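You operate a simulated robot arm through the tools that you are given. There is no shell and no other tool. Be economical: measure what you need, move in short steps, check, and stop when the job is done.

The job below is to be done with a simulated two-armed robot. You get a single attempt, and the scene is never put back.

Task
Clamp the steel block in the vice, brush it clean and cap it.
Fine: clamp first; take the green crust off with the green brush and put that back; screw the matching cap home; leave it clamped. Set down upright: what you pick out, green brush. What is to be rubbed or washed off counts as gone when no trace of it is left.

The check looks at the end state, three seconds after you hand in, the way a careful person would. Anything else that was tipped, shoved, dropped, spilled or broken makes it a failure. A push-on lid holds only when it is set on centred and level and pressed home; a screw cap is set on level and turned clockwise until tight.

Robot
Two 7-joint arms with two-finger parallel grippers on one trunk, on a base that drives. Base frame: it is fixed to the floor where the robot stands at the start and does not move with it; the origin is under the middle of the robot, x ahead of it, y to its left, z up; the surface under the hand at the start is at about z = 85. Units: cm, degrees, N and s.
The left shoulder is at the start at [7, 13, 122.4], the right one opposite. With the tool pointing down near the work surface each hand reaches from about 10 to 50 cm from the robot's upright axis, wherever it stands, measured 20 degrees to its own side. Places, roughly: gap of the vice [30, 0, 90]. Payload 1.57 kg a hand.
The TCP of each hand is the grasp point between the finger pads, 3 cm short of the fingertips. In the tool frame z runs along the fingers and y along their closing line. The gripper opens to 8 cm. The fingers are 1.7 cm wide and 1.2 cm thick; the gripper's body (4 by 8.2 cm) begins 8 cm behind the TCP.
Orientation is that of the tool frame in the base frame, as a unit quaternion [x, y, z, w]. With the fingers straight down and closing along the base's y, the tool's x points along the base's -x, its y along +y and its z along -z.

Tools
- The arms move only by the tool move_arm. It takes "left_commands", "right_commands" or both (then of equal length, played together; a hand with none holds still); each is a list of rows, each an object of numbers (a shift or turn left out is 0, a gripper value left out holds the last): "x", "y", "z": the shift along the tool's x, y, z in cm; "rx", "ry", "rz": the turn, a rotation vector about the tool's x, y, z in degrees; "gripper": the closure, from 0 (fully open) to 1 (shut). In form: [{"x": .., "y": .., "z": .., "rx": .., "ry": .., "rz": .., "gripper": ..}, ...]. A call has 1 to 8 rows; each row is the pose to reach, as a shift and turn from the pose commanded when the call began, along the tool's axes at that moment. Each row takes 0.2 s and may step no farther than 5 cm and 8.6 degrees from the row before; otherwise, or with a gripper value out of range, the whole call is refused. Where a pose cannot be reached the arm comes as near as it can. A force on the tool above 90 N (or 10 N above the force at the start of the call, whichever is more), or a blocked arm, ends the call early, and 0.2 s more pass. Each finger travels about 10.8 cm/s and halts on what it meets, pressing with about 20 N; the grip force reading is that of the motor and also rises with nothing between the fingers. The clock runs only during rows and for 0.2 s after the last one: add rows that repeat a pose to give the fingers time. It gives the time, the measured TCP pose, the force on the tool (base axes), the opening and the grip force at its end, in the units of the frame above (readings bear some noise), with the torque about the TCP (base axes, N m) and any sound that the robot's microphone picked up.
- Cameras (640 x 400 px; columns grow to the right, rows downward): "scene" is now at [9.46, 5.23, 142.03]; the picture's right is [0.67, -0.74, -0.00], its down [-0.64, -0.57, -0.51] and it looks along [0.38, 0.34, -0.86] (base axes); focal length 214 px, centre (320, 200). "left" rides on the left gripper at [7.2, 0.7, -12.2] in its tool frame; the picture's right is [-0.09, 1.00, 0.00], its down [-0.84, -0.08, -0.54] and it looks along [-0.54, -0.05, 0.84] (tool axes); focal length 238 px, centre (320, 200). "right" rides on the right gripper at [7.2, -0.7, -12.2] in its tool frame; the picture's right is [0.09, 1.00, 0.00], its down [-0.84, 0.08, -0.54] and it looks along [-0.54, 0.05, 0.84] (tool axes); focal length 238 px, centre (320, 200). There is no depth. A picture from a camera that has moved, and an enlarged one, comes with that camera's place and axes in the base frame and with its lens. The place of the scene camera against the robot may be out by one fixed shift of up to 1.2 cm in any direction.
- snapshot(camera): a new picture of that camera. The clock stands still meanwhile.
- lift_body(by): slides the trunk up (or, below 0, down) by that many cm; the arms and the scene camera ride with it, the base frame stays. It gives what a move gives, with no picture.
- drive_base(legs): drives the robot by 1 to 6 legs, each [ahead, left, turn to the left] in cm, cm and degrees, along the robot's own axes; the way and the turn of a leg run together, so that a leg with both is an arc; at most 150 cm and 180 degrees a leg. The arms and the cameras ride along, it lands a little off, and it stops where it bumps. It gives what a move gives.
- pan_tilt(pan, tilt): turns the head with the scene camera to pan (to the left, within 86 degrees either way) and tilt (down, from -29 to 69), counted from straight ahead of the robot. It gives what a move gives.
- zoom(camera, box): a new picture of the part [left, top, right, bottom] of that camera's present view, enlarged. The clock stands still meanwhile.
- hand_in(): hands the job in; it is judged then, once.

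Work in short steps. Places have to be worked out from the pictures, the camera data and where the tool is seen: move nearer, look again, correct. Check each grasp and each placing, and mend what went wrong. You have 120 turns and 92 pictures in all, those below and enlarged ones among them. Open the grippers and draw the arms clear of the work before you hand the job in, unless the task says otherwise; then end with one line.

The tools are called after "Request:" as name(argument=value, ...) on one line, values as JSON. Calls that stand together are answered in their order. move_arm: Moves the arms, as the interface text tells. Its arguments: {"type":"object","properties":{"left_commands":{"type":"array","items":{"type":"object","properties":{"x":{"type":"number"},"y":{"type":"number"},"z":{"type":"number"},"rx":{"type":"number"},"ry":{"type":"number"},"rz":{"type":"number"},"gripper":{"type":"number"}}}},"right_commands":{"type":"array","items":{"type":"object","properties":{"x":{"type":"number"},"y":{"type":"number"},"z":{"type":"number"},"rx":{"type":"number"},"ry":{"type":"number"},"rz":{"type":"number"},"gripper":{"type":"number"}}}}},"required":[]} The other tools are called the same way: lift_body (by) slides the trunk up or down; drive_base (legs) drives the base; pan_tilt (pan, tilt) turns the head that bears the scene camera; snapshot (camera) takes a picture; zoom (camera, box) takes an enlarged picture of a part of a camera's view; hand_in () hands the job in.

At the start:

```text
t: 0.0
left_tool_pos: [18.78, 26.95, 122.87]
left_tool_rot: [0.0, 1.0, -0.001, 0.001]
left_contact_force: [0.0, 0.6, 0.4]
left_ft_torque: [-0.03, -0.01, 0.04]
left_width: 7.99
left_grasp_force: 0.1
right_tool_pos: [32.65, 3.3, 125.6]
right_tool_rot: [0.0, 1.0, 0.0, 0.0]
right_contact_force: [-0.4, -1.0, 0.2]
right_ft_torque: [-0.03, 0.0, -0.02]
right_width: 8.01
right_grasp_force: 0.1
trunk travel left (down, up): [-86.2, 7.8]
robot x, y, heading: [0.09, 0.16, -0.1]
head pan, tilt: [42.0, 59.2]
```

scene: 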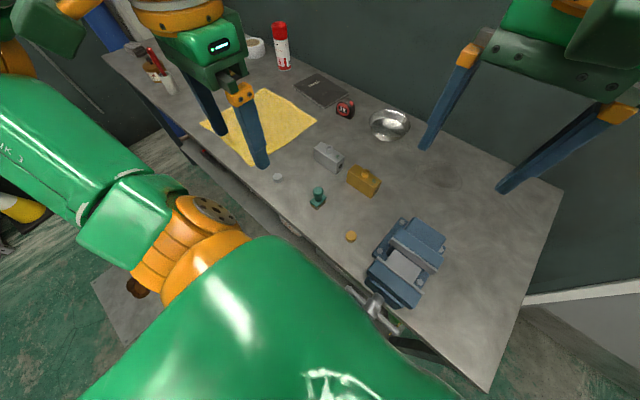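
right: 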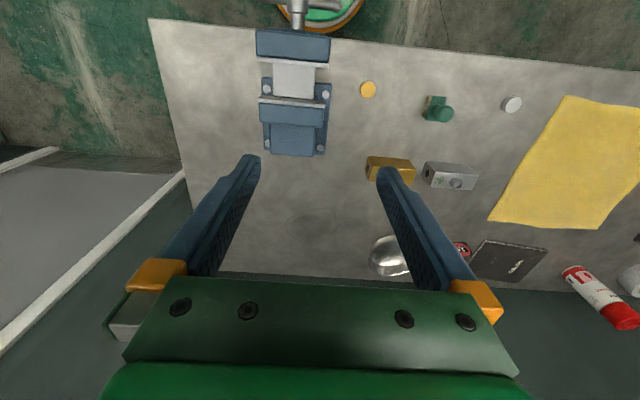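
left: 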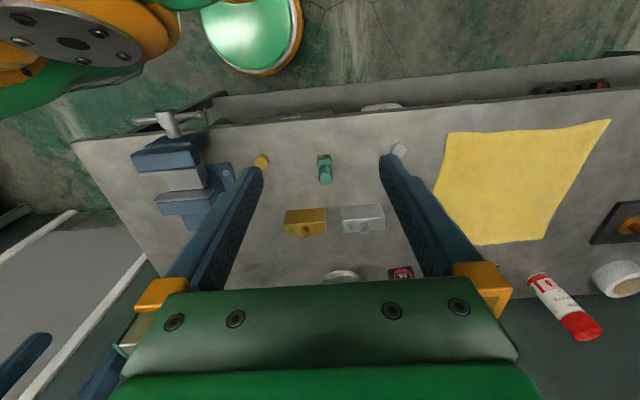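

I start by taking closer looks at the blocks, caps, brush and vice.

Request:
zoom(camera="scene", box=[260, 130, 460, 310])

Request:
zoom(camera="right", box=[240, 10, 540, 200])

Request:
zoom(camera="left", box=[120, 90, 440, 290])

```text
2.22 times, centred on (360, 220) of scene
camera zoom: at [9.46, 5.23, 142.03], right [0.67, -0.74, 0.0], down [-0.64, -0.57, -0.51], along [0.38, 0.34, -0.86], focal length 477 px, centre (231, 156)
```

zoom: 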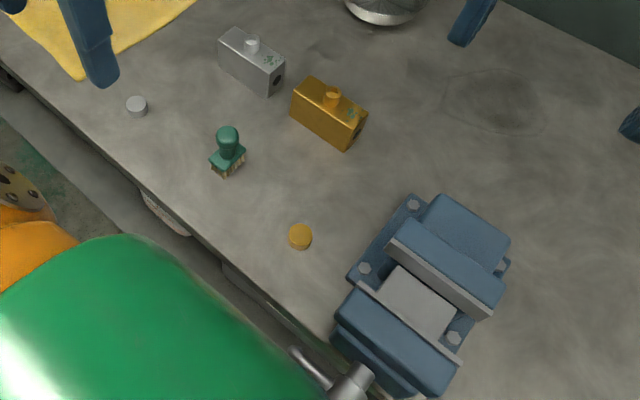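

```text
2.11 times, centred on (390, 105) of right
camera zoom: at [25.5, 2.63, 137.82], right [-0.09, 1.0, 0.0], down [0.84, 0.08, 0.54], along [0.54, 0.05, -0.84], focal length 502 px, centre (173, 400)
```

zoom: 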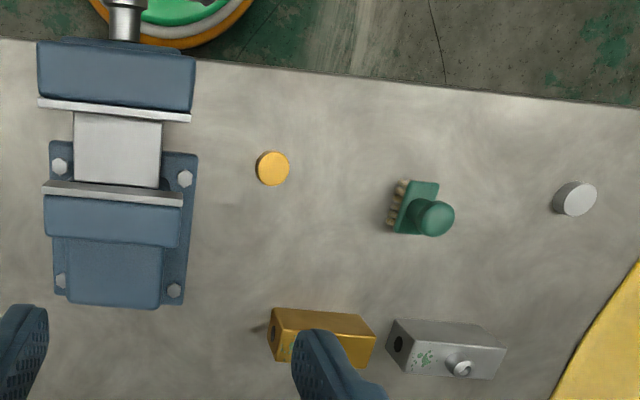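

```text
2.00 times, centred on (280, 190) of left
camera zoom: at [11.4, 27.62, 135.03], right [0.09, 1.0, 0.0], down [0.84, -0.08, 0.54], along [0.54, -0.05, -0.84], focal length 477 px, centre (400, 220)
```

zoom: 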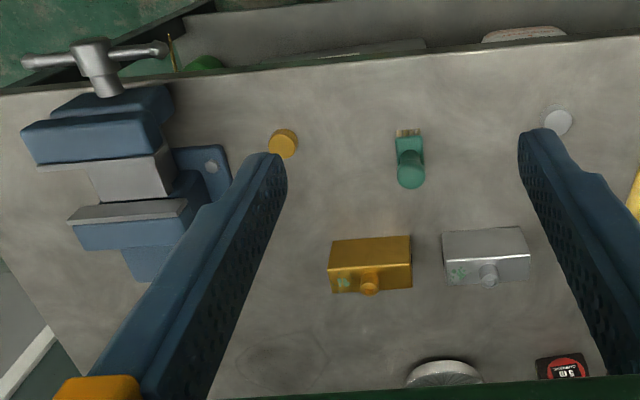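

The silver block lies near (46.5, 35) and the vice near (31, -1). I bring both hands closer for better views: the left toward the block, the right nearer the vice.

Request:
move_arm(left_commands=[{"x": -4, "z": 2}, {"x": -8, "z": 4}, {"x": -11, "z": 6, "y": 1}, {"x": -14, "z": 8, "y": 2}, {"x": -16, "z": 11, "y": 3}], right_commands=[{"x": 3, "y": -2, "z": 2}, {"x": 6, "y": -4, "z": 4}, {"x": 8, "y": -6, "z": 6}, {"x": 9, "y": -7, "z": 9}, {"x": 10, "y": -8, "z": 11}])

Request:
snapshot(camera="left")

Request:
snapshot(camera="right")

```text
t: 1.2
left_tool_pos: [34.94, 30.0, 111.57]
left_tool_rot: [0.0, 1.0, 0.0, -0.001]
left_contact_force: [0.7, 0.7, -0.8]
left_ft_torque: [-0.02, 0.02, 0.03]
left_width: 7.97
left_grasp_force: 0.0
right_tool_pos: [22.95, -4.78, 114.32]
right_tool_rot: [0.001, 1.0, 0.001, 0.0]
right_contact_force: [0.0, 0.3, -0.1]
right_ft_torque: [-0.01, 0.0, 0.02]
right_width: 7.98
right_grasp_force: 0.1
trunk travel left (down, up): [-86.2, 7.8]
robot x, y, heading: [0.38, 0.23, -0.2]
head pan, tilt: [42.0, 59.2]
```

```text
85 pictures are left
camera left: at [27.57, 30.69, 123.71], right [0.09, 1.0, 0.0], down [0.84, -0.08, 0.54], along [0.54, -0.05, -0.84], focal length 238 px, centre (320, 200)
```

left: 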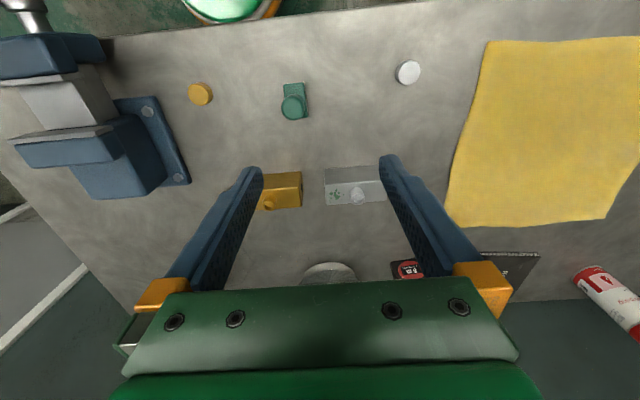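

```text
84 pictures are left
camera right: at [15.75, -5.33, 126.71], right [-0.09, 1.0, 0.0], down [0.84, 0.08, 0.54], along [0.54, 0.05, -0.84], focal length 238 px, centre (320, 200)
```

right: 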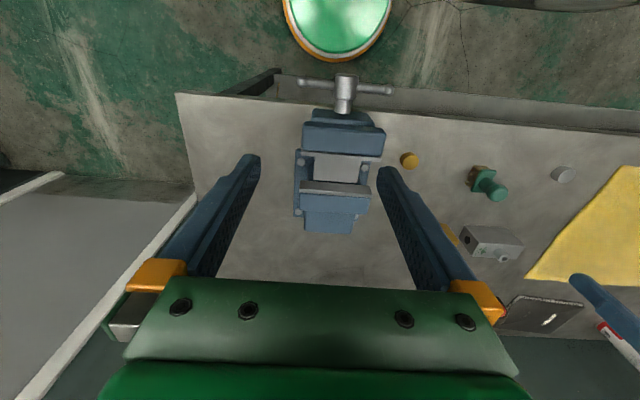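

Zoom on block and vice for dimensions.

Request:
zoom(camera="left", box=[260, 50, 420, 220])

Request:
zoom(camera="right", box=[260, 60, 420, 240])

```text
2.35 times, centred on (340, 135) of left
camera zoom: at [27.57, 30.69, 123.71], right [0.09, 1.0, 0.0], down [0.84, -0.08, 0.54], along [0.54, -0.05, -0.84], focal length 561 px, centre (273, 353)
```

zoom: 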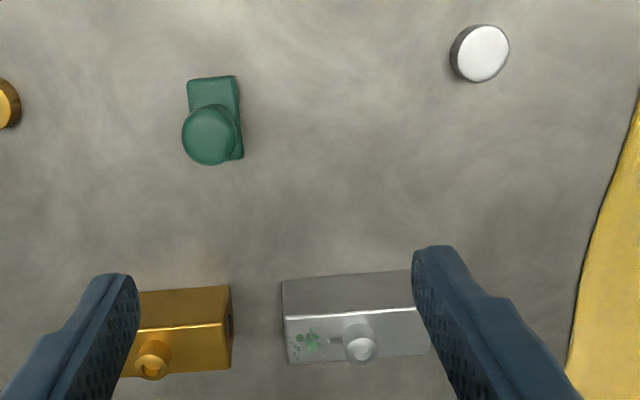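

```text
2.22 times, centred on (340, 150) of right
camera zoom: at [15.75, -5.33, 126.71], right [-0.09, 1.0, 0.0], down [0.84, 0.08, 0.54], along [0.54, 0.05, -0.84], focal length 530 px, centre (276, 311)
```

zoom: 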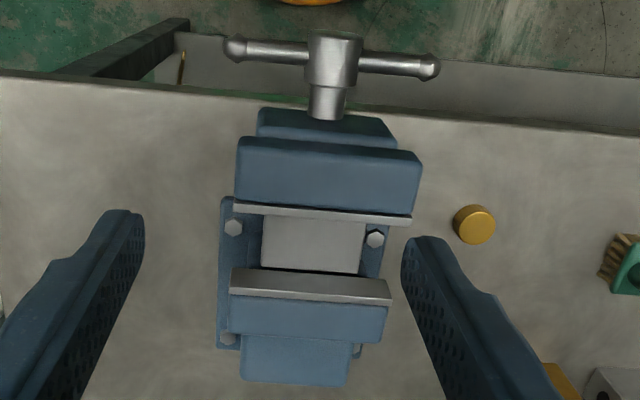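

Block: about 10 (y) × 4 (x) × 5 cm, centre ≈ (48.2, 34.8), a bit out of reach. Vice jaws: gap about 28.4–34.2 in x, tops near z 96, y≈-1.7. I drive left and slightly ahead to bring the block within reach.

Request:
drive_base(legs=[[0, 20, 0], [4, 0, 0]])

Request:
snapshot(camera="left")

Request:
snapshot(camera="scene")

```text
t: 3.3
left_tool_pos: [37.92, 50.56, 111.87]
left_tool_rot: [-0.003, 1.0, 0.0, 0.002]
left_contact_force: [-0.8, 0.0, 0.7]
left_ft_torque: [-0.01, -0.06, -0.02]
left_width: 8.0
left_grasp_force: 0.1
right_tool_pos: [25.98, 15.73, 114.72]
right_tool_rot: [-0.003, 1.0, 0.001, 0.004]
right_contact_force: [-0.8, 0.2, -0.4]
right_ft_torque: [-0.01, -0.07, 0.02]
right_width: 8.0
right_grasp_force: 0.0
trunk travel left (down, up): [-86.2, 7.8]
robot x, y, heading: [4.14, 20.62, 0.1]
head pan, tilt: [42.0, 59.2]
```

```text
81 pictures are left
camera left: at [30.38, 51.24, 124.01], right [0.09, 1.0, 0.0], down [0.83, -0.07, 0.55], along [0.55, -0.05, -0.84], focal length 238 px, centre (320, 200)
```

left: 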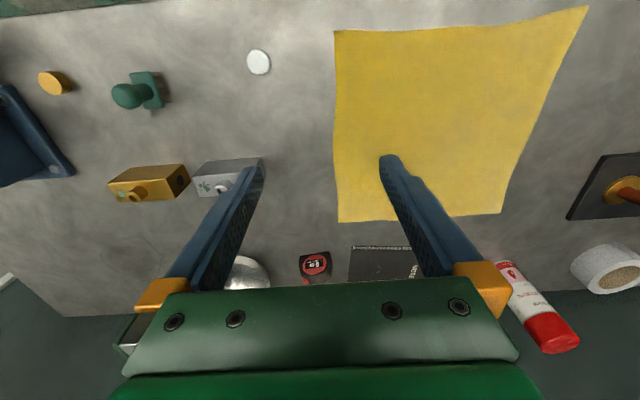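

```text
80 pictures are left
camera scene: at [12.45, 25.7, 142.1], right [0.67, -0.74, 0.0], down [-0.63, -0.58, -0.52], along [0.39, 0.34, -0.86], focal length 214 px, centre (320, 200)
```

scene: 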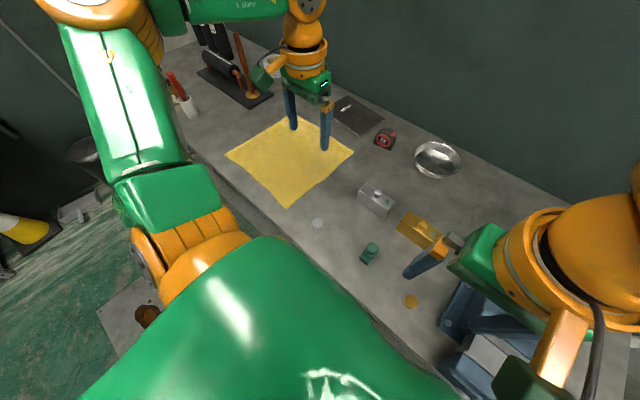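

I turn the left hand 90° so the fingers close along x, moving it above the block at the same time (still high).

Request:
move_arm(left_commands=[{"x": -1.5, "y": -2, "rz": 8.5}, {"x": -3, "y": -4, "rz": 17}, {"x": -4.5, "y": -6, "rz": 25.5}, {"x": -6, "y": -8, "rz": 34}, {"x": -7.5, "y": -10, "rz": 42.5}, {"x": -9, "y": -12, "rz": 51}, {"x": -10, "y": -14, "rz": 59.5}, {"x": -10.3, "y": -15.7, "rz": 68}])

Request:
move_arm(left_commands=[{"rz": 8}, {"rz": 16}, {"rz": 22}, {"rz": 22}])

Request:
snapshot(camera="left")

```text
t: 5.1
left_tool_pos: [36.18, 30.12, 109.42]
left_tool_rot: [0.554, 0.833, 0.003, 0.003]
left_contact_force: [-0.4, -0.7, 0.1]
left_ft_torque: [0.01, -0.04, 0.01]
left_width: 8.0
left_grasp_force: 0.1
left hand out of reach, approached as far as the arm can: row 4, 5, 6, 7, 8
right_tool_pos: [26.61, 15.85, 114.57]
right_tool_rot: [-0.003, 1.0, 0.0, 0.002]
right_contact_force: [0.9, -0.2, -0.2]
right_ft_torque: [-0.04, -0.01, -0.01]
right_width: 7.99
right_grasp_force: 0.0
trunk travel left (down, up): [-86.2, 7.8]
robot x, y, heading: [3.88, 20.33, 0.5]
head pan, tilt: [42.0, 59.2]
```

```text
t: 6.1
left_tool_pos: [28.17, 28.51, 109.17]
left_tool_rot: [0.706, 0.709, 0.001, 0.0]
left_contact_force: [0.3, 0.1, 1.2]
left_ft_torque: [0.01, -0.01, 0.01]
left_width: 8.02
left_grasp_force: 0.0
left hand out of reach, approached as far as the arm can: row 1, 2, 3, 4
right_tool_pos: [26.74, 15.99, 114.52]
right_tool_rot: [-0.003, 1.0, 0.0, 0.0]
right_contact_force: [0.1, -0.2, -0.5]
right_ft_torque: [-0.03, -0.02, -0.03]
right_width: 8.0
right_grasp_force: 0.0
trunk travel left (down, up): [-86.2, 7.8]
robot x, y, heading: [3.66, 20.31, 0.2]
head pan, tilt: [42.0, 59.2]
```

```text
79 pictures are left
camera left: at [28.69, 35.84, 121.45], right [1.0, -0.09, 0.0], down [-0.07, -0.84, 0.54], along [-0.04, -0.54, -0.84], focal length 238 px, centre (320, 200)
```

left: 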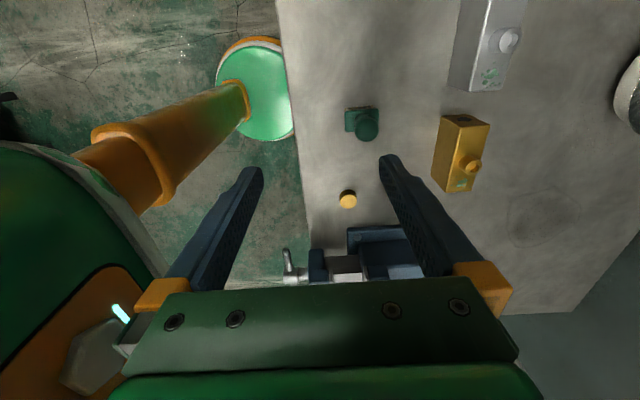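

Turning this way costs reach (wrist limit). I turn it the other way round to -90° instead.

Request:
move_arm(left_commands=[{"rz": -8.5}, {"rz": -17}, {"rz": -25.5}, {"rz": -34}, {"rz": -42.5}, {"rz": -51}, {"rz": -59.5}, {"rz": -68}])

Request:
move_arm(left_commands=[{"rz": -8.5}, {"rz": -17}, {"rz": -25.5}, {"rz": -34}, {"rz": -42.5}, {"rz": -51}, {"rz": -59.5}, {"rz": -68}])

Request:
move_arm(left_commands=[{"rz": -8.5}, {"rz": -17}, {"rz": -25.5}, {"rz": -34}, {"rz": -42.5}, {"rz": -44}])

Request:
snapshot(camera="left")

```text
t: 7.9
left_tool_pos: [28.04, 29.02, 109.51]
left_tool_rot: [0.187, 0.982, -0.001, 0.0]
left_contact_force: [-0.1, -0.5, -0.2]
left_ft_torque: [0.02, 0.01, -0.02]
left_width: 8.01
left_grasp_force: 0.1
right_tool_pos: [26.68, 15.9, 114.44]
right_tool_rot: [-0.002, 1.0, 0.0, -0.001]
right_contact_force: [-0.6, -0.8, 0.4]
right_ft_torque: [-0.01, 0.0, 0.03]
right_width: 8.0
right_grasp_force: 0.0
trunk travel left (down, up): [-86.2, 7.8]
robot x, y, heading: [3.78, 20.4, 0.2]
head pan, tilt: [42.0, 59.2]
```

```text
t: 9.7
left_tool_pos: [28.16, 28.88, 109.43]
left_tool_rot: [-0.394, 0.919, 0.0, 0.001]
left_contact_force: [0.0, -0.1, -0.6]
left_ft_torque: [0.0, 0.0, 0.03]
left_width: 8.02
left_grasp_force: 0.0
right_tool_pos: [26.65, 15.86, 114.5]
right_tool_rot: [-0.002, 1.0, 0.0, 0.0]
right_contact_force: [0.6, -1.4, -0.3]
right_ft_torque: [0.03, 0.02, -0.02]
right_width: 8.01
right_grasp_force: 0.1
trunk travel left (down, up): [-86.2, 7.8]
robot x, y, heading: [4.08, 20.29, 0.2]
head pan, tilt: [42.0, 59.2]
```

```text
t: 10.7
left_tool_pos: [27.56, 29.07, 109.33]
left_tool_rot: [-0.601, 0.799, 0.005, 0.0]
left_contact_force: [-10.7, 10.0, 1.6]
left_ft_torque: [-1.59, -1.38, -1.21]
left_width: 8.0
left_grasp_force: 0.1
right_tool_pos: [27.17, 15.5, 114.4]
right_tool_rot: [0.01, 1.0, -0.005, 0.006]
right_contact_force: [11.5, -10.2, -2.3]
right_ft_torque: [0.79, 0.9, -0.23]
right_width: 8.01
right_grasp_force: 0.0
trunk travel left (down, up): [-86.2, 7.8]
robot x, y, heading: [3.88, 20.36, 0.6]
head pan, tilt: [42.0, 59.2]
stopped in row 4 (left hand): the force on the tool passed its limit at 112 N (the readings are from after the stop); the commanded pose is now the measured one
```

```text
78 pictures are left
camera left: at [24.87, 22.29, 121.54], right [-0.93, 0.36, 0.01], down [0.31, 0.78, 0.55], along [0.19, 0.51, -0.84], focal length 238 px, centre (320, 200)
```

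left: 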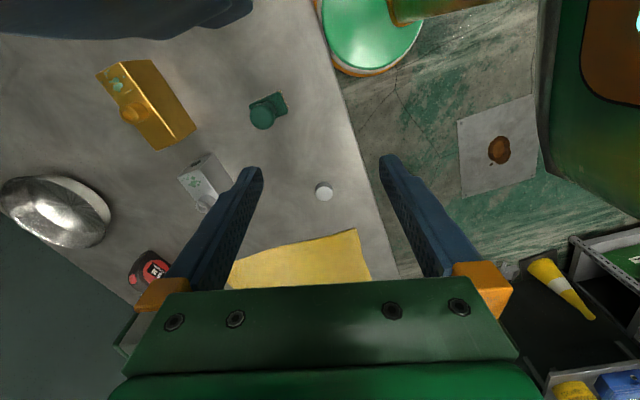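

The left hand's camera bumped the right gripper. I retreat the right arm to its own side and the left hand outward.

Request:
move_arm(left_commands=[{"rz": 4}, {"rz": 6}], right_commands=[{"y": -3, "z": -1}, {"y": -7, "z": -2}])

Request:
move_arm(right_commands=[{"y": -4, "x": 0.5}, {"y": -8, "x": 1, "z": -2}, {"y": -12, "x": 2, "z": -4}, {"y": -15, "x": 3, "z": -5}, {"y": -18, "x": 4, "z": -6}])

Request:
move_arm(left_commands=[{"rz": -8.5}, {"rz": -17}, {"rz": -22}, {"rz": -22}])

```text
t: 11.2
left_tool_pos: [27.62, 28.75, 109.51]
left_tool_rot: [-0.559, 0.829, 0.004, 0.001]
left_contact_force: [-0.6, -0.4, -0.3]
left_ft_torque: [0.03, -0.01, -0.03]
left_width: 8.0
left_grasp_force: 0.0
right_tool_pos: [26.86, 8.51, 116.43]
right_tool_rot: [0.007, 1.0, -0.003, 0.005]
right_contact_force: [0.3, 0.4, 0.6]
right_ft_torque: [0.02, -0.01, -0.02]
right_width: 8.0
right_grasp_force: 0.0
trunk travel left (down, up): [-86.2, 7.8]
robot x, y, heading: [3.98, 20.77, 0.3]
head pan, tilt: [42.0, 59.2]
```

```text
t: 12.4
left_tool_pos: [27.84, 28.9, 109.31]
left_tool_rot: [-0.56, 0.828, 0.005, 0.0]
left_contact_force: [0.1, -0.8, -0.1]
left_ft_torque: [0.04, 0.0, 0.02]
left_width: 8.02
left_grasp_force: 0.0
right_tool_pos: [26.42, -5.0, 120.18]
right_tool_rot: [0.008, 1.0, -0.004, 0.004]
right_contact_force: [0.1, -0.6, 0.7]
right_ft_torque: [0.01, 0.04, 0.01]
right_width: 7.99
right_grasp_force: 0.1
right hand out of reach, approached as far as the arm can: row 4, 5
trunk travel left (down, up): [-86.2, 7.8]
robot x, y, heading: [3.66, 20.38, 0.3]
head pan, tilt: [42.0, 59.2]
```

```text
t: 13.4
left_tool_pos: [27.64, 29.02, 109.36]
left_tool_rot: [0.707, -0.707, -0.004, -0.001]
left_contact_force: [-0.2, -0.4, -0.3]
left_ft_torque: [-0.01, 0.02, -0.01]
left_width: 8.0
left_grasp_force: 0.0
right_tool_pos: [26.34, -4.98, 120.34]
right_tool_rot: [0.007, 1.0, -0.004, 0.005]
right_contact_force: [1.1, -0.2, 0.6]
right_ft_torque: [0.01, -0.02, 0.01]
right_width: 7.99
right_grasp_force: 0.1
trunk travel left (down, up): [-86.2, 7.8]
robot x, y, heading: [3.99, 20.61, 0.1]
head pan, tilt: [42.0, 59.2]
```

Now at -90° without limits. I move toward above the block at (48, 35).

Request:
move_arm(left_commands=[{"y": -4, "x": -1}, {"y": -8, "x": -2}, {"y": -12, "x": -3}, {"y": -16, "x": -4.5}, {"y": -20.3, "x": -5.8}])

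Request:
snapshot(camera="left")

```text
t: 14.7
left_tool_pos: [45.15, 37.18, 109.04]
left_tool_rot: [0.708, -0.706, -0.004, 0.0]
left_contact_force: [0.3, -0.3, 0.2]
left_ft_torque: [-0.02, 0.03, 0.01]
left_width: 7.99
left_grasp_force: 0.1
left hand out of reach, approached as far as the arm can: row 4, 5
right_tool_pos: [26.29, -4.67, 120.26]
right_tool_rot: [0.009, 1.0, -0.006, 0.005]
right_contact_force: [-0.4, 0.6, -0.3]
right_ft_torque: [-0.01, 0.0, 0.02]
right_width: 8.0
right_grasp_force: 0.1
trunk travel left (down, up): [-86.2, 7.8]
robot x, y, heading: [4.01, 20.45, 0.3]
head pan, tilt: [42.0, 59.2]
```

```text
77 pictures are left
camera left: at [44.4, 29.92, 121.2], right [-1.0, 0.09, 0.0], down [0.08, 0.83, 0.55], along [0.05, 0.54, -0.84], focal length 238 px, centre (320, 200)
```

left: 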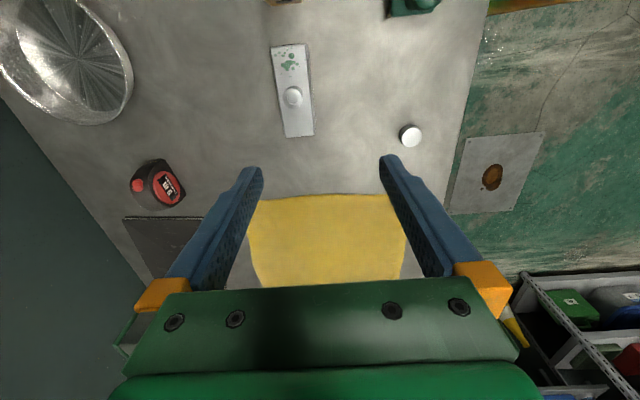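

Block centre confirmed ≈ (48.2, 34.5), width ≈3.8. It's just out of reach; I drive a bit ahead.

Request:
drive_base(legs=[[6, -2, 0]])

```text
t: 15.6
left_tool_pos: [50.17, 35.32, 109.3]
left_tool_rot: [0.708, -0.706, 0.0, -0.002]
left_contact_force: [-0.4, 0.5, 0.6]
left_ft_torque: [-0.01, -0.04, 0.01]
left_width: 8.01
left_grasp_force: 0.0
right_tool_pos: [31.51, -6.54, 120.61]
right_tool_rot: [0.007, 1.0, -0.006, 0.008]
right_contact_force: [-1.0, -0.1, 0.4]
right_ft_torque: [0.0, -0.07, -0.01]
right_width: 7.97
right_grasp_force: 0.1
trunk travel left (down, up): [-86.2, 7.8]
robot x, y, heading: [9.52, 18.48, 0.4]
head pan, tilt: [42.0, 59.2]
```

In reach now. I align over the block and descend partway to z≈99.

Request:
move_arm(left_commands=[{"x": 0.7, "y": 1.9, "z": 2}, {"x": 0.7, "y": 1.9, "z": 6}, {"x": 0.7, "y": 1.9, "z": 10}])

Request:
snapshot(camera="left")

```text
t: 16.4
left_tool_pos: [48.61, 35.25, 99.4]
left_tool_rot: [0.708, -0.706, -0.002, 0.0]
left_contact_force: [-0.1, 0.0, -0.4]
left_ft_torque: [0.0, -0.02, 0.0]
left_width: 8.01
left_grasp_force: 0.1
left hand out of reach, approached as far as the arm can: row 3
right_tool_pos: [32.32, -6.75, 120.28]
right_tool_rot: [0.006, 1.0, -0.005, 0.005]
right_contact_force: [1.2, -0.7, 0.0]
right_ft_torque: [0.01, 0.01, 0.01]
right_width: 8.01
right_grasp_force: 0.1
trunk travel left (down, up): [-86.2, 7.8]
robot x, y, heading: [9.83, 18.37, 0.5]
head pan, tilt: [42.0, 59.2]
```

```text
76 pictures are left
camera left: at [47.84, 27.94, 111.52], right [-1.0, 0.09, 0.0], down [0.08, 0.84, 0.54], along [0.05, 0.54, -0.84], focal length 238 px, centre (320, 200)
```

left: 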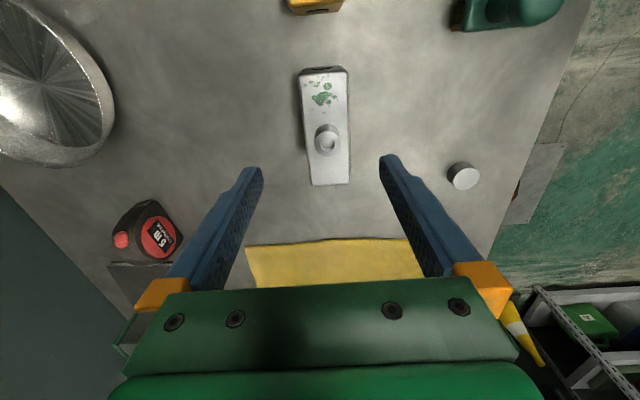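

Aligned within ~0.5 cm. I trim laterally, then lower the trunk 6 cm to extend the downward reach.

Request:
move_arm(left_commands=[{"x": 0.7, "y": 0.6}, {"x": 0.7, "y": 0.6}])

Request:
lift_body(by=-6)

Request:
snapshot(camera="left")

```text
t: 17.0
left_tool_pos: [47.83, 34.29, 99.59]
left_tool_rot: [0.707, -0.707, -0.003, 0.0]
left_contact_force: [0.6, -0.5, 0.9]
left_ft_torque: [-0.01, -0.02, -0.01]
left_width: 8.0
left_grasp_force: 0.1
right_tool_pos: [32.21, -6.9, 120.3]
right_tool_rot: [0.007, 1.0, -0.004, 0.005]
right_contact_force: [0.6, -0.3, -0.7]
right_ft_torque: [-0.02, -0.01, 0.01]
right_width: 7.99
right_grasp_force: 0.1
trunk travel left (down, up): [-86.2, 7.8]
robot x, y, heading: [9.45, 18.46, 0.3]
head pan, tilt: [42.0, 59.2]
```

```text
t: 18.0
left_tool_pos: [47.79, 34.42, 93.56]
left_tool_rot: [0.708, -0.706, -0.002, -0.001]
left_contact_force: [-0.1, 0.6, 0.4]
left_ft_torque: [0.01, -0.02, -0.01]
left_width: 8.02
left_grasp_force: 0.0
right_tool_pos: [32.19, -6.85, 114.23]
right_tool_rot: [0.007, 1.0, -0.004, 0.006]
right_contact_force: [-0.5, 0.3, 0.4]
right_ft_torque: [0.02, 0.01, 0.01]
right_width: 8.03
right_grasp_force: 0.0
trunk travel left (down, up): [-80.2, 13.8]
robot x, y, heading: [9.91, 18.51, 0.3]
head pan, tilt: [42.0, 59.2]
```

```text
75 pictures are left
camera left: at [47.01, 27.15, 105.66], right [-1.0, 0.09, 0.0], down [0.08, 0.83, 0.55], along [0.05, 0.54, -0.84], focal length 238 px, centre (320, 200)
```

left: 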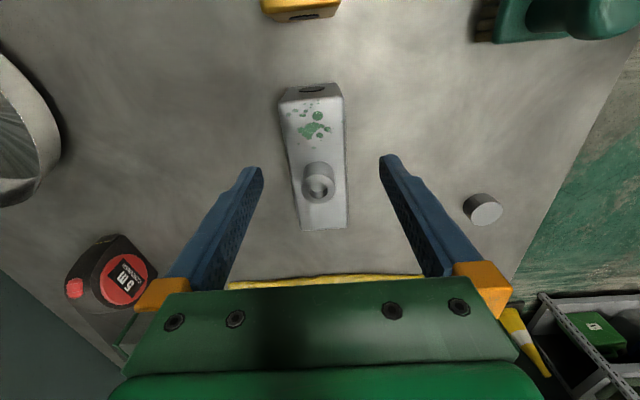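

Well centred on the block. I descend 2 cm and close.

Request:
move_arm(left_commands=[{"z": 1}, {"z": 2.2}, {"z": 2.2, "gripper": 1}, {"z": 2.2, "gripper": 1}, {"z": 2.2, "gripper": 1}, {"z": 2.2, "gripper": 1}])

```text
t: 19.4
left_tool_pos: [47.24, 34.98, 91.83]
left_tool_rot: [0.707, -0.707, -0.002, -0.001]
left_contact_force: [-0.3, -1.2, 0.3]
left_ft_torque: [-0.29, -0.07, -0.01]
left_width: 3.99
left_grasp_force: 19.3
left hand out of reach, approached as far as the arm can: row 1, 2, 3, 4, 5, 6
right_tool_pos: [32.19, -6.85, 114.38]
right_tool_rot: [0.007, 1.0, -0.004, 0.005]
right_contact_force: [0.1, 0.9, -0.2]
right_ft_torque: [-0.01, 0.0, 0.01]
right_width: 8.01
right_grasp_force: 0.1
trunk travel left (down, up): [-80.2, 13.8]
robot x, y, heading: [9.16, 18.34, 0.2]
head pan, tilt: [42.0, 59.2]
```

Gripped (4.0 cm wide). Lift with the trunk.

Request:
lift_body(by=12)

Request:
snapshot(camera="left")

```text
t: 20.9
left_tool_pos: [47.29, 35.1, 103.87]
left_tool_rot: [-0.707, 0.707, 0.002, 0.001]
left_contact_force: [-0.3, 0.0, -4.6]
left_ft_torque: [0.03, 0.02, 0.01]
left_width: 3.95
left_grasp_force: 20.6
right_tool_pos: [32.33, -6.68, 126.23]
right_tool_rot: [0.007, 1.0, -0.005, 0.003]
right_contact_force: [0.1, -0.5, -1.3]
right_ft_torque: [-0.01, -0.04, 0.02]
right_width: 8.01
right_grasp_force: 0.1
trunk travel left (down, up): [-92.2, 1.8]
robot x, y, heading: [9.38, 18.61, 0.2]
head pan, tilt: [42.0, 59.2]
```

```text
74 pictures are left
camera left: at [46.55, 27.81, 115.9], right [-1.0, 0.09, 0.0], down [0.08, 0.84, 0.54], along [0.05, 0.54, -0.84], focal length 238 px, centre (320, 200)
```

left: 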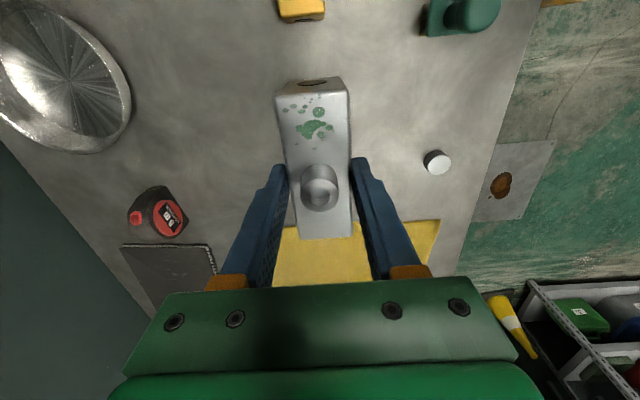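

Held level, weight ≈0.5 kg. I raise the hand 4 cm further and drive back and to the right so the left hand comes over the vice.

Request:
move_arm(left_commands=[{"z": -2}, {"z": -4}, {"z": -5}])

Request:
drive_base(legs=[[-15, 0, 0], [0, -33, 0]])

Request:
snapshot(camera="left")

Request:
snapshot(camera="scene")

```text
t: 21.7
left_tool_pos: [47.4, 35.02, 108.72]
left_tool_rot: [0.707, -0.707, -0.002, 0.001]
left_contact_force: [-0.8, 0.5, -5.4]
left_ft_torque: [0.04, 0.02, -0.04]
left_width: 3.99
left_grasp_force: 19.7
right_tool_pos: [32.42, -6.74, 126.17]
right_tool_rot: [0.008, 1.0, -0.005, 0.004]
right_contact_force: [-0.6, 0.0, 0.5]
right_ft_torque: [0.0, -0.03, 0.0]
right_width: 8.03
right_grasp_force: 0.0
trunk travel left (down, up): [-92.2, 1.8]
robot x, y, heading: [9.88, 18.42, 0.3]
head pan, tilt: [42.0, 59.2]
```

```text
t: 24.9
left_tool_pos: [32.66, 1.88, 108.63]
left_tool_rot: [0.707, -0.707, -0.001, 0.001]
left_contact_force: [-0.9, 1.4, -5.5]
left_ft_torque: [0.01, 0.0, 0.01]
left_width: 4.0
left_grasp_force: 20.1
right_tool_pos: [17.52, -39.82, 126.21]
right_tool_rot: [0.007, 1.0, -0.006, 0.004]
right_contact_force: [0.1, -0.1, -1.1]
right_ft_torque: [-0.05, -0.01, 0.01]
right_width: 8.01
right_grasp_force: 0.1
trunk travel left (down, up): [-92.2, 1.8]
robot x, y, heading: [-5.2, -14.81, -0.0]
head pan, tilt: [42.0, 59.2]
```

```text
73 pictures are left
camera left: at [31.91, -5.26, 120.87], right [-1.0, 0.09, 0.0], down [0.08, 0.84, 0.54], along [0.05, 0.54, -0.84], focal length 238 px, centre (320, 200)
```

left: 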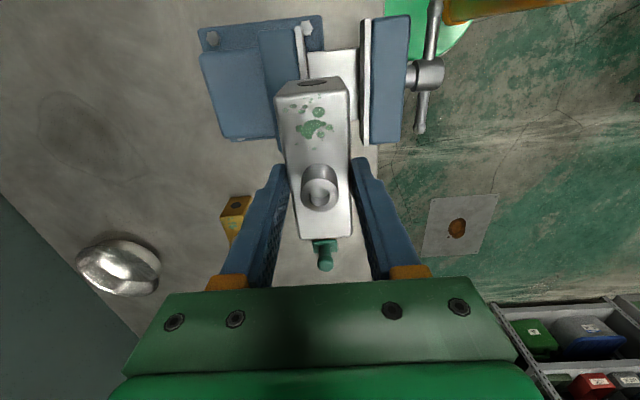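

```text
72 pictures are left
camera scene: at [4.58, -9.11, 148.01], right [0.67, -0.74, 0.0], down [-0.64, -0.58, -0.51], along [0.38, 0.34, -0.86], focal length 214 px, centre (320, 200)
```

scene: 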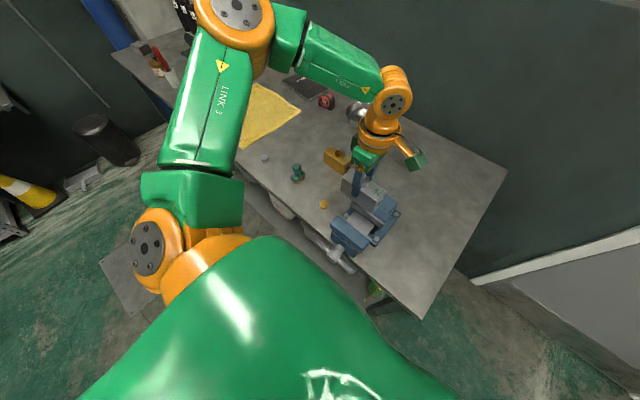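

Zoom to measure the jaw gap from above.

Request:
zoom(camera="left", box=[190, 0, 450, 160])

```text
2.46 times, centred on (320, 80) of left
camera zoom: at [31.91, -5.26, 120.87], right [-1.0, 0.09, 0.0], down [0.08, 0.84, 0.54], along [0.05, 0.54, -0.84], focal length 587 px, centre (320, 495)
```

zoom: 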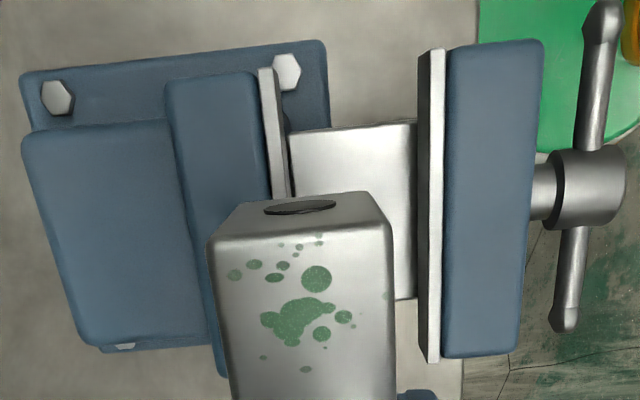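

The gap is about 5.4 cm centred near x≈30.8, jaws y from -7 to 4. I move the block above the gap, bottom just over the jaws, and look again.

Request:
move_arm(left_commands=[{"x": 1.5, "y": 0.9}, {"x": 2.9, "y": 1.8}, {"x": 2.9, "y": 1.8, "z": 2}, {"x": 2.9, "y": 1.8, "z": 4}, {"x": 2.9, "y": 1.8, "z": 4}])

Request:
snapshot(camera="left")

Request:
pan_tilt(pan=20, tilt=52)

Request:
snapshot(camera="scene")

```text
t: 26.1
left_tool_pos: [30.64, -0.94, 104.91]
left_tool_rot: [0.707, -0.707, 0.0, 0.0]
left_contact_force: [-0.5, 0.1, -6.2]
left_ft_torque: [0.04, -0.03, 0.0]
left_width: 4.0
left_grasp_force: 19.6
left hand out of reach, approached as far as the arm can: row 4, 5
right_tool_pos: [17.43, -40.17, 126.34]
right_tool_rot: [0.007, 1.0, -0.006, 0.005]
right_contact_force: [-0.3, 0.0, -0.1]
right_ft_torque: [-0.03, 0.0, 0.01]
right_width: 8.03
right_grasp_force: 0.0
trunk travel left (down, up): [-92.2, 1.8]
robot x, y, heading: [-4.66, -14.53, 0.5]
head pan, tilt: [42.0, 59.2]
```

```text
70 pictures are left
camera left: at [29.82, -8.05, 117.15], right [-1.0, 0.09, 0.0], down [0.08, 0.84, 0.54], along [0.05, 0.54, -0.84], focal length 238 px, centre (320, 200)
```

left: 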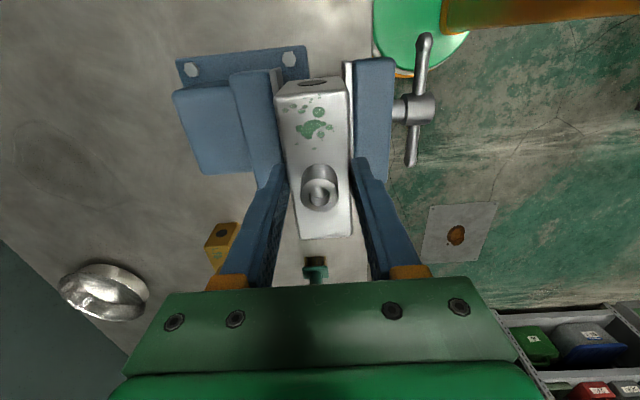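

```text
t: 26.9
left_tool_pos: [30.65, -0.76, 105.04]
left_tool_rot: [0.708, -0.707, -0.002, 0.0]
left_contact_force: [0.0, 0.3, -4.5]
left_ft_torque: [0.01, 0.02, -0.02]
left_width: 3.99
left_grasp_force: 19.9
right_tool_pos: [17.54, -40.07, 126.27]
right_tool_rot: [0.008, 1.0, -0.004, 0.005]
right_contact_force: [-0.4, -0.1, -0.4]
right_ft_torque: [0.0, 0.0, -0.03]
right_width: 8.0
right_grasp_force: 0.1
trunk travel left (down, up): [-92.2, 1.8]
robot x, y, heading: [-5.48, -14.66, 0.2]
head pan, tilt: [20.0, 52.0]
```

```text
69 pictures are left
camera scene: at [6.62, -11.43, 148.91], right [0.35, -0.94, 0.0], down [-0.74, -0.27, -0.61], along [0.58, 0.21, -0.79], focal length 214 px, centre (320, 200)
```

scene: 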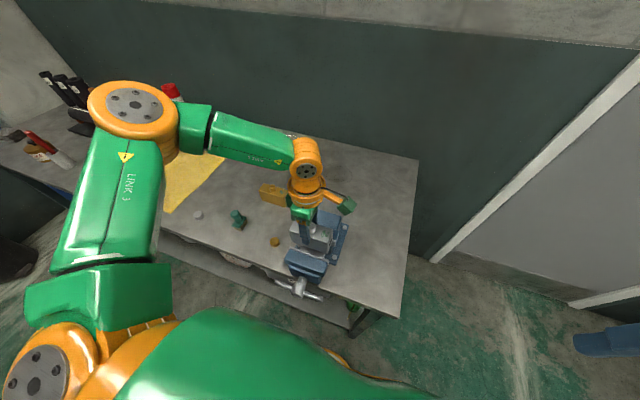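

Request:
zoom(camera="left", box=[220, 40, 420, 180])

```text
2.86 times, centred on (320, 110) of left
camera zoom: at [29.86, -8.05, 117.16], right [-1.0, 0.09, 0.0], down [0.08, 0.84, 0.54], along [0.05, 0.54, -0.84], focal length 681 px, centre (320, 457)
```

zoom: 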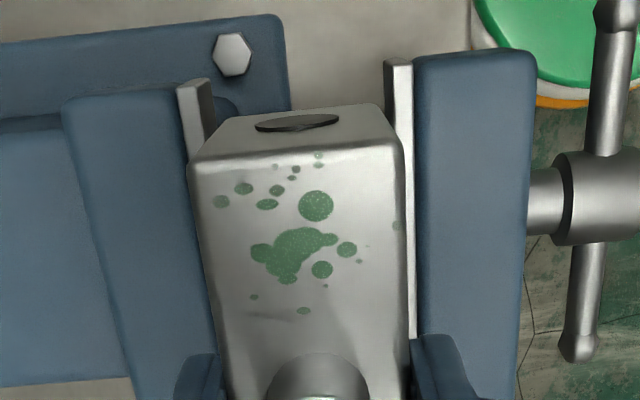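

Block spans x 28.5–32.5, the gap ≈28.0–32.9: centred well enough. To descend with force-checked arm moves, I first raise the hand 5 and lower the trunk 7.

Request:
move_arm(left_commands=[{"z": -2.5}, {"z": -5}, {"z": -5}])

Request:
lift_body(by=-7)

```text
t: 27.8
left_tool_pos: [30.67, -0.87, 110.12]
left_tool_rot: [0.707, -0.707, -0.002, 0.0]
left_contact_force: [0.1, 0.5, -5.4]
left_ft_torque: [0.03, 0.03, -0.01]
left_width: 3.97
left_grasp_force: 20.0
right_tool_pos: [17.56, -39.98, 126.21]
right_tool_rot: [0.007, 1.0, -0.006, 0.004]
right_contact_force: [-0.2, 0.4, 0.4]
right_ft_torque: [0.0, 0.01, 0.0]
right_width: 7.99
right_grasp_force: 0.0
trunk travel left (down, up): [-92.2, 1.8]
robot x, y, heading: [-5.13, -15.21, 0.2]
head pan, tilt: [20.0, 52.0]
```

```text
t: 28.8
left_tool_pos: [30.51, -0.92, 103.01]
left_tool_rot: [0.707, -0.707, -0.002, -0.001]
left_contact_force: [-0.2, -0.2, -5.5]
left_ft_torque: [0.04, -0.02, 0.01]
left_width: 3.99
left_grasp_force: 19.8
right_tool_pos: [17.57, -40.18, 119.2]
right_tool_rot: [0.008, 1.0, -0.005, 0.004]
right_contact_force: [-0.1, 0.1, 0.1]
right_ft_torque: [0.0, 0.02, -0.01]
right_width: 8.01
right_grasp_force: 0.1
trunk travel left (down, up): [-85.2, 8.8]
robot x, y, heading: [-4.95, -14.67, 0.3]
head pan, tilt: [20.0, 52.0]
```

Bottom is about level with the jaw tops. I lower gently and watch the force.

Request:
move_arm(left_commands=[{"z": 0.5}, {"z": 1.0}, {"z": 1.5}])

Request:
zoom(camera="left", box=[220, 40, 420, 180])

```text
t: 29.6
left_tool_pos: [30.53, -0.88, 101.49]
left_tool_rot: [0.708, -0.706, -0.002, 0.0]
left_contact_force: [-1.6, -0.3, -5.3]
left_ft_torque: [0.01, -0.03, 0.0]
left_width: 3.97
left_grasp_force: 20.1
right_tool_pos: [17.56, -40.23, 119.29]
right_tool_rot: [0.008, 1.0, -0.006, 0.004]
right_contact_force: [-0.1, 0.5, 0.2]
right_ft_torque: [0.02, 0.01, -0.02]
right_width: 8.01
right_grasp_force: 0.0
trunk travel left (down, up): [-85.2, 8.8]
robot x, y, heading: [-5.09, -14.73, 0.6]
head pan, tilt: [20.0, 52.0]
```

```text
2.86 times, centred on (320, 110) of left
camera zoom: at [29.78, -8.06, 113.64], right [-1.0, 0.09, 0.0], down [0.08, 0.84, 0.54], along [0.05, 0.54, -0.84], focal length 681 px, centre (320, 457)
```

zoom: 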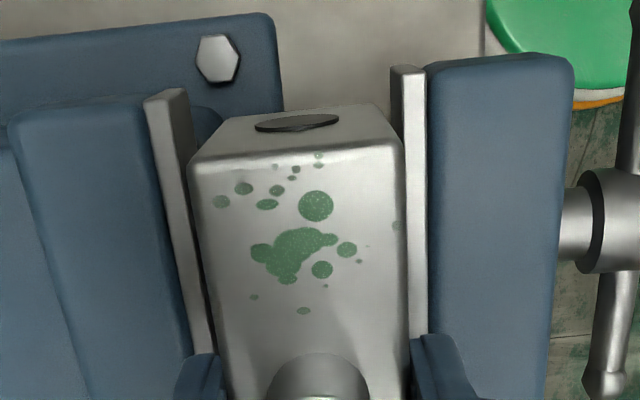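

Fits between the jaws. Continue down.

Request:
move_arm(left_commands=[{"z": 0.4}, {"z": 0.8}, {"z": 1.2}])

Request:
snapshot(camera="left")

```text
t: 30.4
left_tool_pos: [30.6, -0.96, 100.3]
left_tool_rot: [0.708, -0.706, -0.001, -0.001]
left_contact_force: [0.3, -0.2, -5.2]
left_ft_torque: [0.02, -0.01, 0.02]
left_width: 4.02
left_grasp_force: 19.8
right_tool_pos: [17.57, -40.09, 119.31]
right_tool_rot: [0.008, 1.0, -0.005, 0.005]
right_contact_force: [0.3, -0.4, -0.6]
right_ft_torque: [0.02, -0.02, -0.02]
right_width: 7.99
right_grasp_force: 0.1
trunk travel left (down, up): [-85.2, 8.8]
robot x, y, heading: [-5.1, -14.61, 0.2]
head pan, tilt: [20.0, 52.0]
```

```text
66 pictures are left
camera left: at [29.8, -8.11, 112.46], right [-1.0, 0.09, 0.0], down [0.08, 0.84, 0.54], along [0.05, 0.54, -0.84], focal length 238 px, centre (320, 200)
```

left: 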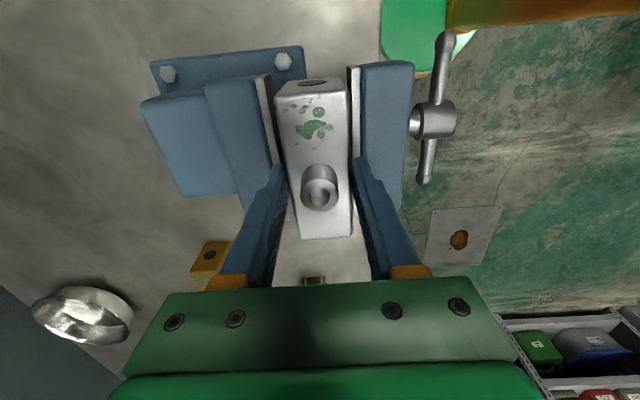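

No contact yet; fingertips ~1 cm above jaw tops. Continue in small steps.

Request:
move_arm(left_commands=[{"z": 0.3}, {"z": 0.6}, {"z": 0.8}])

Request:
move_arm(left_commands=[{"z": 0.2}, {"z": 0.3}])

```text
t: 31.2
left_tool_pos: [30.35, -0.91, 99.55]
left_tool_rot: [0.708, -0.706, -0.002, -0.001]
left_contact_force: [4.1, 0.2, 13.4]
left_ft_torque: [-0.05, -0.15, 0.02]
left_width: 3.99
left_grasp_force: 20.1
right_tool_pos: [17.46, -40.19, 119.36]
right_tool_rot: [0.008, 1.0, -0.004, 0.005]
right_contact_force: [0.3, 0.8, 0.2]
right_ft_torque: [0.0, -0.03, -0.04]
right_width: 8.0
right_grasp_force: 0.0
trunk travel left (down, up): [-85.2, 8.8]
robot x, y, heading: [-5.13, -15.26, 0.3]
head pan, tilt: [20.0, 52.0]
```

```text
t: 31.8
left_tool_pos: [30.33, -1.04, 99.52]
left_tool_rot: [0.708, -0.706, 0.001, -0.003]
left_contact_force: [11.5, 5.6, 45.3]
left_ft_torque: [0.2, 0.91, -0.06]
left_width: 4.0
left_grasp_force: 20.1
right_tool_pos: [17.15, -40.34, 119.48]
right_tool_rot: [0.007, 1.0, -0.005, 0.006]
right_contact_force: [-0.2, 0.7, -0.1]
right_ft_torque: [0.03, -0.01, 0.01]
right_width: 8.0
right_grasp_force: 0.0
trunk travel left (down, up): [-85.2, 8.8]
robot x, y, heading: [-4.93, -14.9, 0.3]
head pan, tilt: [20.0, 52.0]
```

The near finger touches the jaw top (torque shows it); the block bottom must be within ~1 cm of the bed. I relieve the pressure and open the fingers slightly so it slides down onto the bed.

Request:
move_arm(left_commands=[{"z": -0.4, "y": -0.15}, {"z": -0.4, "y": -0.15, "gripper": 0.46}, {"z": -0.4, "y": -0.15, "gripper": 0.46}, {"z": -0.4, "y": -0.15, "gripper": 0.42}])

Request:
snapshot(camera="left")

```text
t: 32.8
left_tool_pos: [30.58, -0.86, 99.74]
left_tool_rot: [0.708, -0.707, -0.003, 0.0]
left_contact_force: [0.2, 0.0, -0.8]
left_ft_torque: [0.0, -0.03, -0.01]
left_width: 4.63
left_grasp_force: 0.0
right_tool_pos: [17.37, -40.21, 119.35]
right_tool_rot: [0.007, 1.0, -0.005, 0.005]
right_contact_force: [0.4, -0.3, 0.3]
right_ft_torque: [0.01, 0.0, -0.03]
right_width: 7.99
right_grasp_force: 0.0
trunk travel left (down, up): [-85.2, 8.8]
robot x, y, heading: [-4.68, -14.87, 0.2]
head pan, tilt: [20.0, 52.0]
```

```text
65 pictures are left
camera left: at [29.82, -8.11, 111.76], right [-1.0, 0.09, 0.0], down [0.08, 0.83, 0.55], along [0.05, 0.54, -0.84], focal length 238 px, centre (320, 200)
```

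left: 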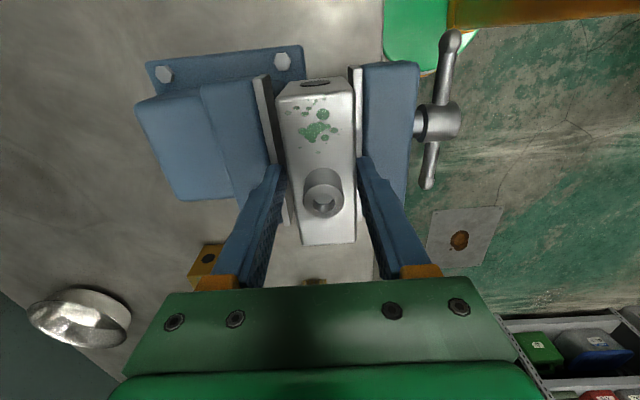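

Released; it sat almost without a drop. I draw the left hand up.

Request:
move_arm(left_commands=[{"z": -3, "gripper": 0.3}, {"z": -7, "gripper": 0}, {"z": -11}, {"z": -14}])

Request:
snapshot(camera="left")

Request:
zoom(camera="scene", box=[220, 180, 380, 320])

```text
t: 33.8
left_tool_pos: [30.77, -0.96, 113.82]
left_tool_rot: [0.708, -0.707, -0.002, -0.001]
left_contact_force: [0.4, -0.2, -0.6]
left_ft_torque: [-0.02, 0.01, -0.02]
left_width: 7.99
left_grasp_force: 0.0
right_tool_pos: [17.52, -40.23, 119.2]
right_tool_rot: [0.009, 1.0, -0.004, 0.005]
right_contact_force: [-0.8, 0.5, -0.3]
right_ft_torque: [0.02, 0.0, 0.02]
right_width: 8.0
right_grasp_force: 0.1
trunk travel left (down, up): [-85.2, 8.8]
robot x, y, heading: [-4.78, -14.53, 0.4]
head pan, tilt: [20.0, 52.0]
```

```text
64 pictures are left
camera left: at [29.92, -8.2, 125.97], right [-1.0, 0.09, 0.0], down [0.08, 0.83, 0.54], along [0.05, 0.54, -0.84], focal length 238 px, centre (320, 200)
```

left: 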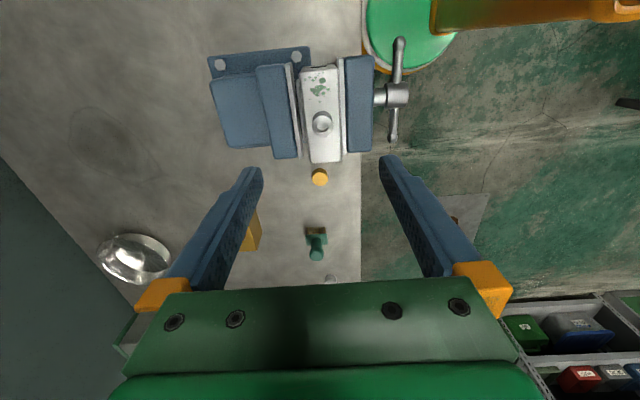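

```text
2.86 times, centred on (300, 250) of scene
camera zoom: at [6.48, -11.48, 141.92], right [0.35, -0.94, 0.0], down [-0.74, -0.27, -0.62], along [0.58, 0.21, -0.79], focal length 613 px, centre (377, 57)
```

zoom: 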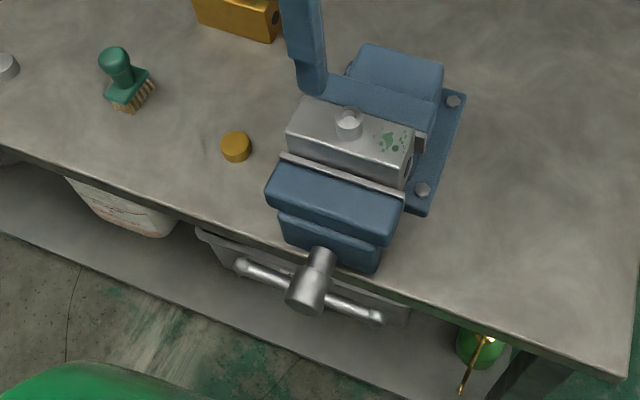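

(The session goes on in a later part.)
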